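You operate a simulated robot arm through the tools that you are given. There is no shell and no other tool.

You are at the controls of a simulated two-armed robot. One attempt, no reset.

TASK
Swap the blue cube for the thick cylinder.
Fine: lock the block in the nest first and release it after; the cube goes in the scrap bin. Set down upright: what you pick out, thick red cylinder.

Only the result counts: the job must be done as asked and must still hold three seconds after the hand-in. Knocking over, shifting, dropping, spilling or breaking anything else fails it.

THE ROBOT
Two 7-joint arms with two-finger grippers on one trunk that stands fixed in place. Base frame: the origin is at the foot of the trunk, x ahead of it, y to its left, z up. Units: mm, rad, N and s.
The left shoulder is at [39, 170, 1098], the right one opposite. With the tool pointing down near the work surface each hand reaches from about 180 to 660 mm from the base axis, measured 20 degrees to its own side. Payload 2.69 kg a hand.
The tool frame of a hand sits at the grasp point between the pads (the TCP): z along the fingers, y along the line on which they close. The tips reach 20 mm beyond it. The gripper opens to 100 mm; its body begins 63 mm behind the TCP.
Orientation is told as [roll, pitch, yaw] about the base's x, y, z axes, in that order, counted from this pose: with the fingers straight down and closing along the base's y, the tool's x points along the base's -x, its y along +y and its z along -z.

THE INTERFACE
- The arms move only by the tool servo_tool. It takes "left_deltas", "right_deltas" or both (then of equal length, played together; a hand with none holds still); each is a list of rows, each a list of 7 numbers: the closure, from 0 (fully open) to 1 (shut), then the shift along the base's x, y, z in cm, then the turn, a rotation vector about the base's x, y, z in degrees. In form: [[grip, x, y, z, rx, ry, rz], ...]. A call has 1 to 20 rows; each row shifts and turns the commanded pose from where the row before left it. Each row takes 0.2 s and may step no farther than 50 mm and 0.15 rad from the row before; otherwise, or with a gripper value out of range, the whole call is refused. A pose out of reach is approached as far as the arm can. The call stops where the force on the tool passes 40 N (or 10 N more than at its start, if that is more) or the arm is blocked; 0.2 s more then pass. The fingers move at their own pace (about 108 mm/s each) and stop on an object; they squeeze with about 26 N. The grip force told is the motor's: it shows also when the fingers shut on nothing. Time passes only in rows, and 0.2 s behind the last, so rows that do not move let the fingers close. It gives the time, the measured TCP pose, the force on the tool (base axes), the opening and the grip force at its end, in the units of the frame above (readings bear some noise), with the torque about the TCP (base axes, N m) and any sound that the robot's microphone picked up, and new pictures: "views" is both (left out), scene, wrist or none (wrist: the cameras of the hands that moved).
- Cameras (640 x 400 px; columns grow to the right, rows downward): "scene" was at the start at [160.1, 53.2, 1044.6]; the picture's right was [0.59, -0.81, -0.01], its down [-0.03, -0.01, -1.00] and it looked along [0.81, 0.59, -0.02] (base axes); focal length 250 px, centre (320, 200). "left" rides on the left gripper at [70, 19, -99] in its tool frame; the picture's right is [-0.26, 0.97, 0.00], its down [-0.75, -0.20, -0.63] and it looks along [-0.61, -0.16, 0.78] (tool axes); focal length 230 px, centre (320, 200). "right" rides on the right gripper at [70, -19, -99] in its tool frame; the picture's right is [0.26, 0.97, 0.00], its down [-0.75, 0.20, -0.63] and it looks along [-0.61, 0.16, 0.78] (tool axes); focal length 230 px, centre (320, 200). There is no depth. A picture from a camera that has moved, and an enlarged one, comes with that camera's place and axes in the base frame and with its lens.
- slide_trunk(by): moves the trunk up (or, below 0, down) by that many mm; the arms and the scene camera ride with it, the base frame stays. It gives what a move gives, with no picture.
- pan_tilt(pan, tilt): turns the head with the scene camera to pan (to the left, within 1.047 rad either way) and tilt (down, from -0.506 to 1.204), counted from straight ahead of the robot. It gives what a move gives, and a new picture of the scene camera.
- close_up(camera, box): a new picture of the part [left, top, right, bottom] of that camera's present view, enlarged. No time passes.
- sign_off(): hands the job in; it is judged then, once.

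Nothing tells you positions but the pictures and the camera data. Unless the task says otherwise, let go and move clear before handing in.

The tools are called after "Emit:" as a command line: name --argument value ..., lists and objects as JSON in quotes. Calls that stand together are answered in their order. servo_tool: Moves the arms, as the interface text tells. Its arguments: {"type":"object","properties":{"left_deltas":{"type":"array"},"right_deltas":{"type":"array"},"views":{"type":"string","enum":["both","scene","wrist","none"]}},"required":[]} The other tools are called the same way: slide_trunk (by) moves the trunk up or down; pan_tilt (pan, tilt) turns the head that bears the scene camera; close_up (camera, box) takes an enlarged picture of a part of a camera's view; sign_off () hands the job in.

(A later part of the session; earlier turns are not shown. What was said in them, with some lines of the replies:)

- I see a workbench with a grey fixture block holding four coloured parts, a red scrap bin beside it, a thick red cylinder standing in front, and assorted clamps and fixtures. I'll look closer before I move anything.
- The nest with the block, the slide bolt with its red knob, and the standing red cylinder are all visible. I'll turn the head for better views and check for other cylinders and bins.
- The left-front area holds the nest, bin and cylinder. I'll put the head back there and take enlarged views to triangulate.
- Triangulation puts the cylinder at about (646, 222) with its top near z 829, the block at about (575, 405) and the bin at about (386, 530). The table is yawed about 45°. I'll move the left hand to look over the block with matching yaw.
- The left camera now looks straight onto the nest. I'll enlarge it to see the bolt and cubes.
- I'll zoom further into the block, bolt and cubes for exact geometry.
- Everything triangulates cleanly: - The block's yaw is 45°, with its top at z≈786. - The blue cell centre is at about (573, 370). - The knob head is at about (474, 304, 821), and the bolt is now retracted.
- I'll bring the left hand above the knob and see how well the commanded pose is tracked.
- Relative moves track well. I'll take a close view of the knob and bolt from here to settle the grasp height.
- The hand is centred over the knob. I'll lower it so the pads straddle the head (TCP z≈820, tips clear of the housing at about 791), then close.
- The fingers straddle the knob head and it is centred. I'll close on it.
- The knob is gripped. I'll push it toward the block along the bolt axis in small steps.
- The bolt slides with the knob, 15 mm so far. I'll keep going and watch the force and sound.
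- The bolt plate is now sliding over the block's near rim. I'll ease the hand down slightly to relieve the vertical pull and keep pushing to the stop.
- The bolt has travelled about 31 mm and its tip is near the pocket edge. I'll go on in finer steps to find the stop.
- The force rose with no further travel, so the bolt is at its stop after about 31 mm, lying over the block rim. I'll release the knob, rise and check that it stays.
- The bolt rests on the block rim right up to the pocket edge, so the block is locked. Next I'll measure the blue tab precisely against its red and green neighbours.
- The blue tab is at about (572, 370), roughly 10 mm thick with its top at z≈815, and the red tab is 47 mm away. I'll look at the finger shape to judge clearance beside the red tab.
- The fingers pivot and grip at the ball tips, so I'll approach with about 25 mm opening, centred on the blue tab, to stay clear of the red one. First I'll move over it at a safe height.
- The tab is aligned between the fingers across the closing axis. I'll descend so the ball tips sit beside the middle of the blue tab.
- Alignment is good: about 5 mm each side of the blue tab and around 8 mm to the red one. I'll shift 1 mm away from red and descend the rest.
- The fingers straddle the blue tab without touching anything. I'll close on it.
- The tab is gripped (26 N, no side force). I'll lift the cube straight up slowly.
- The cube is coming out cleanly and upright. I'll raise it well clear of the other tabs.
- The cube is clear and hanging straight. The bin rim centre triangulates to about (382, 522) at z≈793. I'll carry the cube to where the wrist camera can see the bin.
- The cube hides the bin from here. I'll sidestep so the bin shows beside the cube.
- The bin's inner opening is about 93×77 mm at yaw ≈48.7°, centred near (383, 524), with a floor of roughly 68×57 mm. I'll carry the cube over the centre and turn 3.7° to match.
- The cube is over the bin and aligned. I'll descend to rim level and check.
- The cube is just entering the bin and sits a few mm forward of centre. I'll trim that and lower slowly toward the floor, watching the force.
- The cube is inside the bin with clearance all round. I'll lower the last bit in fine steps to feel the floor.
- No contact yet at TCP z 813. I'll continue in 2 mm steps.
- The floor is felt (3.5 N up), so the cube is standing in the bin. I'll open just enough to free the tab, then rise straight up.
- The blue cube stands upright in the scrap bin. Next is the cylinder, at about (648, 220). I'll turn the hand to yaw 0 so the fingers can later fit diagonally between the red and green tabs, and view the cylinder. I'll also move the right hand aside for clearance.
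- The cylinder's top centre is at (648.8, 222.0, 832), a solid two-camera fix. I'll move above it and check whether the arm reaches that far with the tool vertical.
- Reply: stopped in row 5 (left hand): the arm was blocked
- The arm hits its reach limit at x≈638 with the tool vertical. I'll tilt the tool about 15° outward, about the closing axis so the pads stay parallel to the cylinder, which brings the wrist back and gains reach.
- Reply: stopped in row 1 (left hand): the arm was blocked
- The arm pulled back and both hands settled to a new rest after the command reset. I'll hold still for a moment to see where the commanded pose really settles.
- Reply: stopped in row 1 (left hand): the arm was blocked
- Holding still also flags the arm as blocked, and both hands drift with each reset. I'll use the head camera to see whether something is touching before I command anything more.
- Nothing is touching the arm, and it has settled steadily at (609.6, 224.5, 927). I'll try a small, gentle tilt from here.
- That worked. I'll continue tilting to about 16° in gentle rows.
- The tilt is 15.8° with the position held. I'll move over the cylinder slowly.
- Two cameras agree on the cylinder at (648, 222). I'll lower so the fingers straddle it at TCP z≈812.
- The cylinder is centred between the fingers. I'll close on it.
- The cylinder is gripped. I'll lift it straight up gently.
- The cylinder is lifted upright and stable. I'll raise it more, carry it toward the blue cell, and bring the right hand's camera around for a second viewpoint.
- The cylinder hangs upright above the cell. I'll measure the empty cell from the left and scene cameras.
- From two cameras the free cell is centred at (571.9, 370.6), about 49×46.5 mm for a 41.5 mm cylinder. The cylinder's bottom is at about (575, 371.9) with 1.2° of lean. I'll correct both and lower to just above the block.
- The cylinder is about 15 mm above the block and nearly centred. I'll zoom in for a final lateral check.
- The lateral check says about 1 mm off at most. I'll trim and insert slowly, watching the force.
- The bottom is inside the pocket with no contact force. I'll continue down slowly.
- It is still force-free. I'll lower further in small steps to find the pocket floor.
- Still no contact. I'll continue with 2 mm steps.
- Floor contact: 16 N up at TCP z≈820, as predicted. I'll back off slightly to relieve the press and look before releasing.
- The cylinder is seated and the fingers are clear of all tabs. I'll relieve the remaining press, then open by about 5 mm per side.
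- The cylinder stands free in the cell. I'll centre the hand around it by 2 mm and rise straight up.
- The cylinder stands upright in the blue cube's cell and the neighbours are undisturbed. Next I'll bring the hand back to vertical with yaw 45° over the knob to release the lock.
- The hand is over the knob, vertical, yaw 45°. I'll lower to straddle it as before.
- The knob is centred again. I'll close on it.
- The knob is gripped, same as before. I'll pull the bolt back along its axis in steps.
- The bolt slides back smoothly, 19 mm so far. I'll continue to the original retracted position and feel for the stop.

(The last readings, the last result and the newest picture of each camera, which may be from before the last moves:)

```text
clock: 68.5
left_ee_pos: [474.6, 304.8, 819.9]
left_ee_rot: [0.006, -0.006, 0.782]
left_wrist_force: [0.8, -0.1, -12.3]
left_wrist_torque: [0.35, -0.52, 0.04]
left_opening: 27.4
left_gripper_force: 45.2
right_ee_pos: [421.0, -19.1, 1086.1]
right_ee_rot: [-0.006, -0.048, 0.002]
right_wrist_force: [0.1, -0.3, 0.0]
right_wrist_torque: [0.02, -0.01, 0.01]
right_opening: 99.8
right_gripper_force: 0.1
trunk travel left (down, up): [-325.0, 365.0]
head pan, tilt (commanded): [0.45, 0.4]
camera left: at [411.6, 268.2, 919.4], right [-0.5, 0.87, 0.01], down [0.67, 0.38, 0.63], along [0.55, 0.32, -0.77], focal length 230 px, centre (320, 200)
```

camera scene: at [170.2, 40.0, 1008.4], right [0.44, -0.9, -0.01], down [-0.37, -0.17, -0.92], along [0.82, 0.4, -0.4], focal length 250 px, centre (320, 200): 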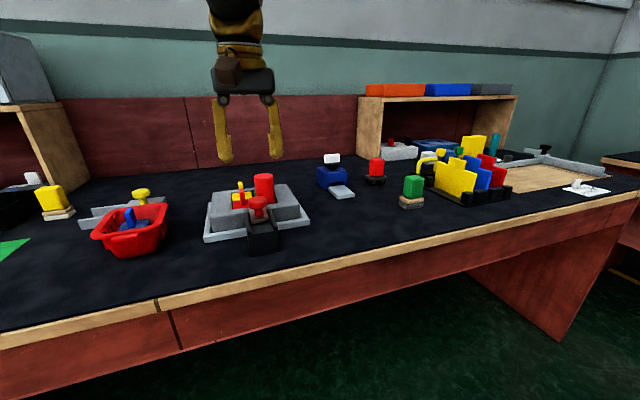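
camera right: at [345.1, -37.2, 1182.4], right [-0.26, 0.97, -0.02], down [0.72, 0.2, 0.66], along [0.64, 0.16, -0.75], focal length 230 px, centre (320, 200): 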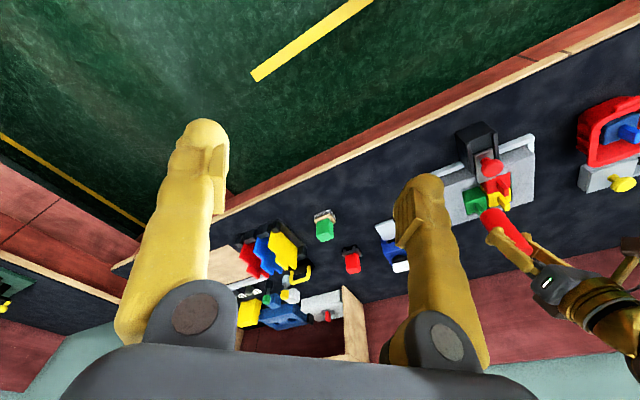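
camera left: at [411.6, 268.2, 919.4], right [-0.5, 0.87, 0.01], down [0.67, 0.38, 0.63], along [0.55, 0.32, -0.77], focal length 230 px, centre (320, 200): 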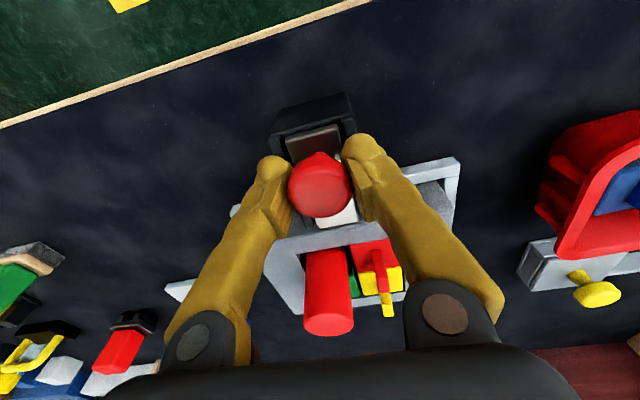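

The knob is back at its original position. One gentle extra pull will confirm it's at the stop.

Emit:
servo_tool --left_deltas '[[0.8, -0.12, -0.12, -0.05, 0, 0, 0], [0.8, 0, 0, 0, 0, 0, 0]]' --views "none"

```text
clock: 69.0
left_ee_pos: [474.4, 304.7, 820.2]
left_ee_rot: [0.003, -0.009, 0.782]
left_wrist_force: [3.9, 2.7, -7.0]
left_wrist_torque: [-0.5, 0.52, 0.08]
left_opening: 27.3
left_gripper_force: 44.9
right_ee_pos: [420.1, -16.7, 1086.7]
right_ee_rot: [-0.006, -0.046, 0.002]
right_wrist_force: [-0.3, 0.8, -0.8]
right_wrist_torque: [0.0, -0.01, 0.01]
right_opening: 100.0
right_gripper_force: 0.1
trunk travel left (down, up): [-325.0, 365.0]
head pan, tilt (commanded): [0.45, 0.4]
```

Emit:
servo_tool --left_deltas '[[0.8, -0.12, -0.12, 0, 0, 0, 0], [0.8, 0, 0, 0, 0, 0, 0]]' --views "none"

```text
clock: 69.7
left_ee_pos: [473.7, 304.6, 819.7]
left_ee_rot: [0.003, -0.013, 0.782]
left_wrist_force: [10.5, 10.7, -2.3]
left_wrist_torque: [0.0, 0.03, 0.02]
left_opening: 27.0
left_gripper_force: 45.0
right_ee_pos: [420.2, -18.0, 1085.9]
right_ee_rot: [-0.005, -0.043, 0.001]
right_wrist_force: [0.4, 0.7, -0.5]
right_wrist_torque: [0.02, 0.02, -0.02]
right_opening: 99.8
right_gripper_force: 0.1
trunk travel left (down, up): [-325.0, 365.0]
head pan, tilt (commanded): [0.45, 0.4]
```

At the stop: 15 N with no further travel, so the lock is fully released. I'll relax, open and rise clear.

Emit:
servo_tool --left_deltas '[[0.8, 0.15, 0.15, 0, 0, 0, 0], [0.5, 0, 0, 0, 0, 0, 0], [0.45, 0, 0, 0, 0, 0, 0], [0.45, 0, 0, 1.5, 0, 0, 0], [0.45, 0, 0, 3.0, 0, 0, 0], [0.45, 0, 0, 4.0, 0, 0, 0], [0.45, 0, 0, 4.0, 0, 0, 0], [0.45, 0, 0, 0, 0, 0, 0]]' --views "both"

Emit:
close_up --camera "left" --box '[230, 50, 430, 250]'

Emit:
close_up --camera "scene" --box '[195, 150, 325, 260]'

Emit:
close_up --camera "right" --box '[440, 90, 640, 230]'

```text
clock: 71.5
left_ee_pos: [475.6, 302.6, 945.4]
left_ee_rot: [0.004, -0.009, 0.781]
left_wrist_force: [0.2, -0.4, 0.2]
left_wrist_torque: [0.02, 0.0, -0.01]
left_opening: 54.9
left_gripper_force: 0.1
right_ee_pos: [420.1, -19.0, 1086.6]
right_ee_rot: [-0.004, -0.048, 0.001]
right_wrist_force: [-0.1, 0.7, -0.2]
right_wrist_torque: [-0.03, -0.01, -0.02]
right_opening: 99.6
right_gripper_force: 0.0
trunk travel left (down, up): [-325.0, 365.0]
head pan, tilt (commanded): [0.45, 0.4]
camera scene: at [170.5, 40.2, 1008.3], right [0.44, -0.9, -0.01], down [-0.37, -0.17, -0.91], along [0.82, 0.4, -0.4], focal length 250 px, centre (320, 200)
camera left: at [412.0, 266.9, 1044.9], right [-0.5, 0.87, 0.01], down [0.67, 0.38, 0.64], along [0.55, 0.32, -0.77], focal length 230 px, centre (320, 200)
```

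scene: 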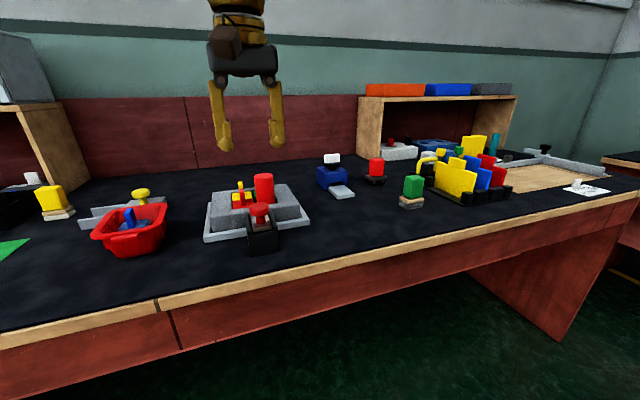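
left: 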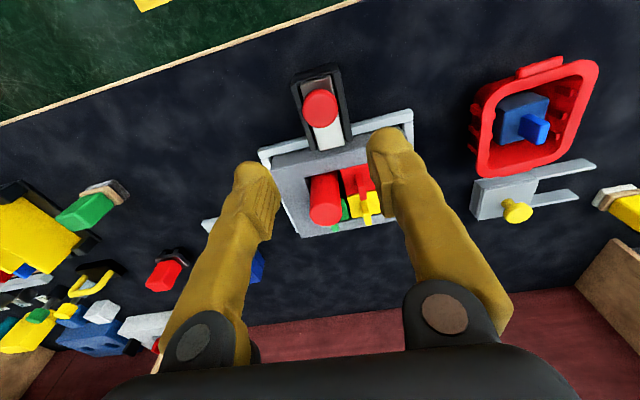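

```text
2.00 times, centred on (330, 150) of left
camera zoom: at [412.0, 266.9, 1044.9], right [-0.5, 0.87, 0.01], down [0.67, 0.38, 0.64], along [0.55, 0.32, -0.77], focal length 460 px, centre (300, 300)
```

zoom: 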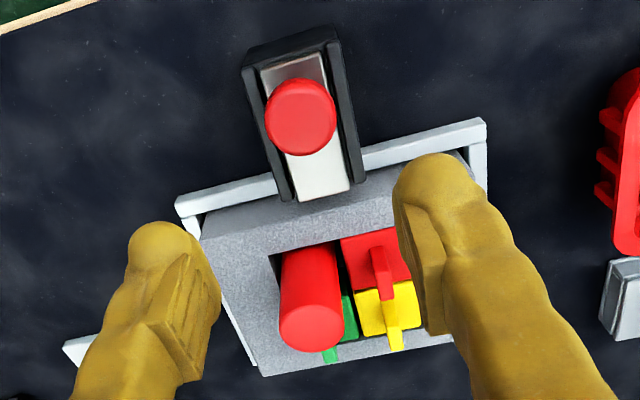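

```text
3.64 times, centred on (260, 205) of scene
camera zoom: at [170.5, 40.2, 1008.3], right [0.44, -0.9, -0.01], down [-0.37, -0.17, -0.91], along [0.82, 0.4, -0.4], focal length 910 px, centre (538, 182)
```

zoom: 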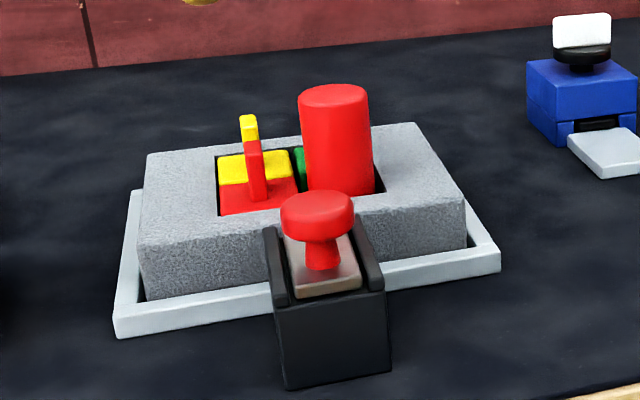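

```text
2.86 times, centred on (540, 160) of right
camera zoom: at [345.4, -37.3, 1182.3], right [-0.26, 0.97, -0.02], down [0.72, 0.2, 0.66], along [0.64, 0.16, -0.75], focal length 657 px, centre (-309, 314)
```

zoom: 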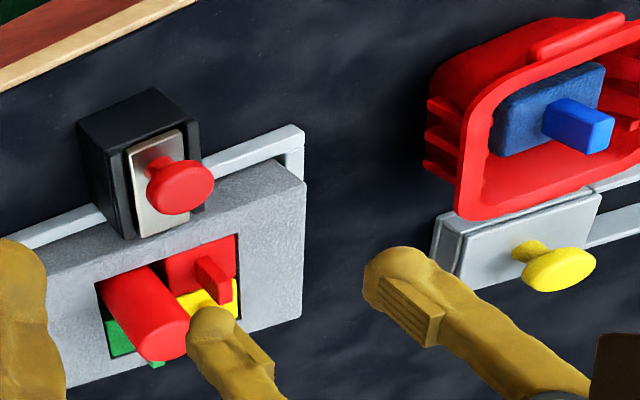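

The bolt is fully retracted, the cylinder stands in the cell, and the block and neighbours haven't moved. I'll move the hand further clear and take a final look at everything.

Emit:
servo_tool --left_deltas '[[0.4, -1.5, 0.5, 1.0, 0, 0, 0], [0.4, -2.5, 1.0, 1.5, 0, 0, 0], [0.4, -2.5, 1.0, 1.5, 0, 0, 0], [0.4, -2.5, 1.0, 1.0, 0, 0, 0], [0.4, 0, 0, 0, 0, 0, 0], [0.4, 0, 0, 0, 0, 0, 0]]' --views "both"

Emit:
close_up --camera "scene" --box '[80, 150, 320, 270]'

Emit:
close_up --camera "scene" --box '[80, 185, 180, 265]'

Emit:
close_up --camera "left" --box '[200, 50, 500, 250]'

```text
clock: 72.8
left_ee_pos: [384.4, 338.2, 994.0]
left_ee_rot: [0.003, -0.01, 0.782]
left_wrist_force: [0.0, -0.5, 0.3]
left_wrist_torque: [-0.03, -0.03, 0.0]
left_opening: 60.0
left_gripper_force: 0.1
right_ee_pos: [419.1, -19.3, 1088.1]
right_ee_rot: [-0.003, -0.048, 0.002]
right_wrist_force: [0.1, 0.4, -0.2]
right_wrist_torque: [0.01, 0.04, 0.0]
right_opening: 100.0
right_gripper_force: 0.0
trunk travel left (down, up): [-325.0, 365.0]
head pan, tilt (commanded): [0.45, 0.4]
camera scene: at [169.9, 40.1, 1008.4], right [0.44, -0.9, -0.01], down [-0.37, -0.17, -0.92], along [0.82, 0.4, -0.4], focal length 250 px, centre (320, 200)
camera left: at [320.3, 301.6, 1093.6], right [-0.5, 0.87, 0.01], down [0.67, 0.38, 0.64], along [0.55, 0.32, -0.77], focal length 230 px, centre (320, 200)
```

scene: 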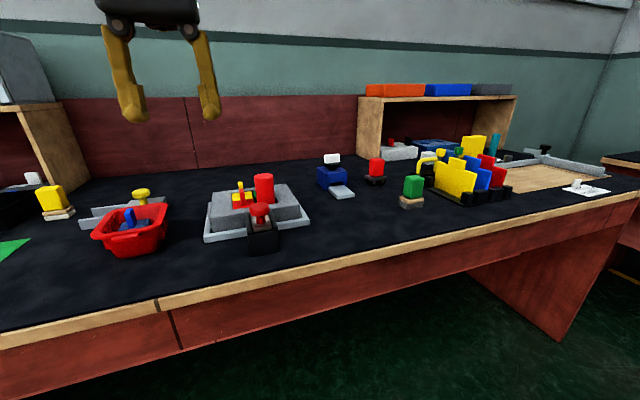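
left: 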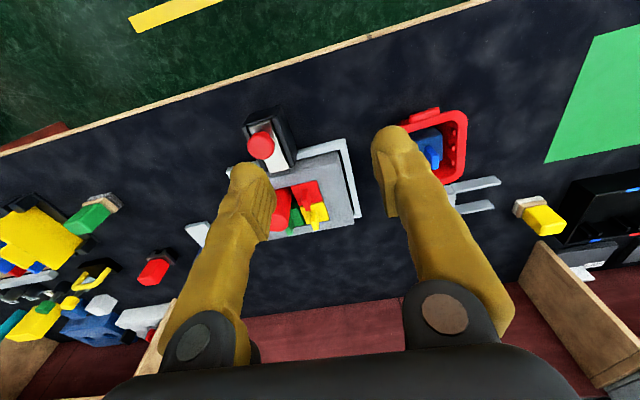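

```text
2.67 times, centred on (200, 210) of scene
camera zoom: at [169.9, 40.1, 1008.4], right [0.44, -0.9, -0.01], down [-0.37, -0.17, -0.92], along [0.82, 0.4, -0.4], focal length 667 px, centre (640, 173)
```

zoom: 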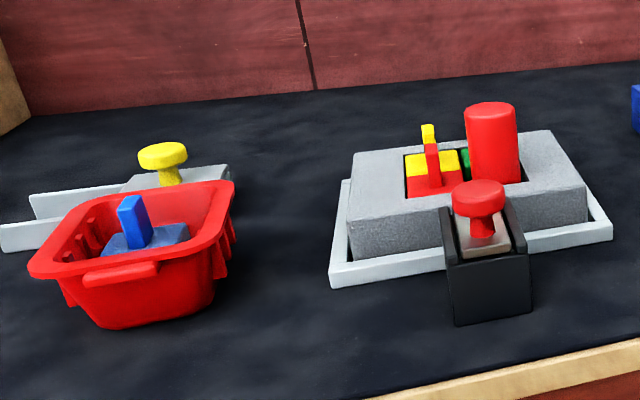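

```text
5.00 times, centred on (130, 225) of scene
camera zoom: at [169.9, 40.1, 1008.4], right [0.44, -0.9, -0.01], down [-0.37, -0.17, -0.92], along [0.82, 0.4, -0.4], focal length 1251 px, centre (1270, 75)
```

zoom: 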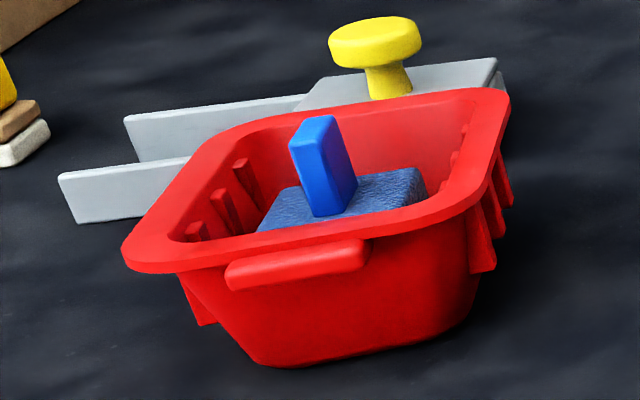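

```text
2.00 times, centred on (350, 150) of left
camera zoom: at [320.3, 301.6, 1093.6], right [-0.5, 0.87, 0.01], down [0.67, 0.38, 0.64], along [0.55, 0.32, -0.77], focal length 460 px, centre (260, 300)
```

zoom: 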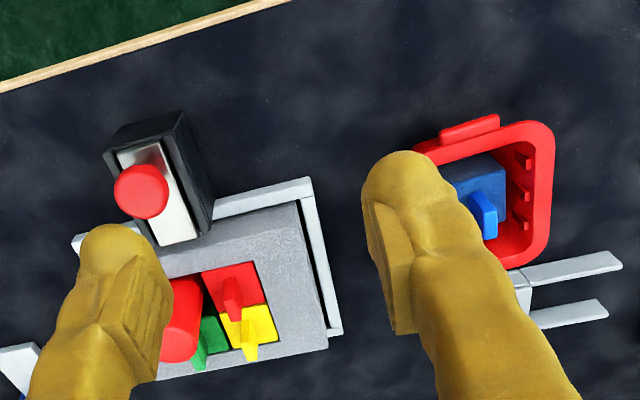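

Everything checks out in the final views: the blue cube stands upright in the scrap bin and the thick red cylinder stands upright in its cell. The lock is back in its released position, the other cubes and the block haven't moved, and both hands are clear. I'm handing in.

Emit:
sign_off

```text
The job is handed in.
```

The swap is done and handed in; I haven't seen the judge's verdict.

- **Lock:** I slid the bolt over the block's rim to its stop before touching anything. After the swap I pulled it back to its original stop.
- **Blue cube:** It is standing upright on the floor of the red scrap bin.
- **Thick red cylinder:** It is standing upright in the blue cube's old cell, seated on the pocket floor.
- **Everything else:** In the final pictures the red, yellow and green cubes, the block and the bin are where they were. Both hands are empty and clear.

The cylinder stood just beyond the arm's vertical reach, so I gripped it with the hand tilted about 16°. In the hand it leaned only about 1°, and it stands straight in the cell.
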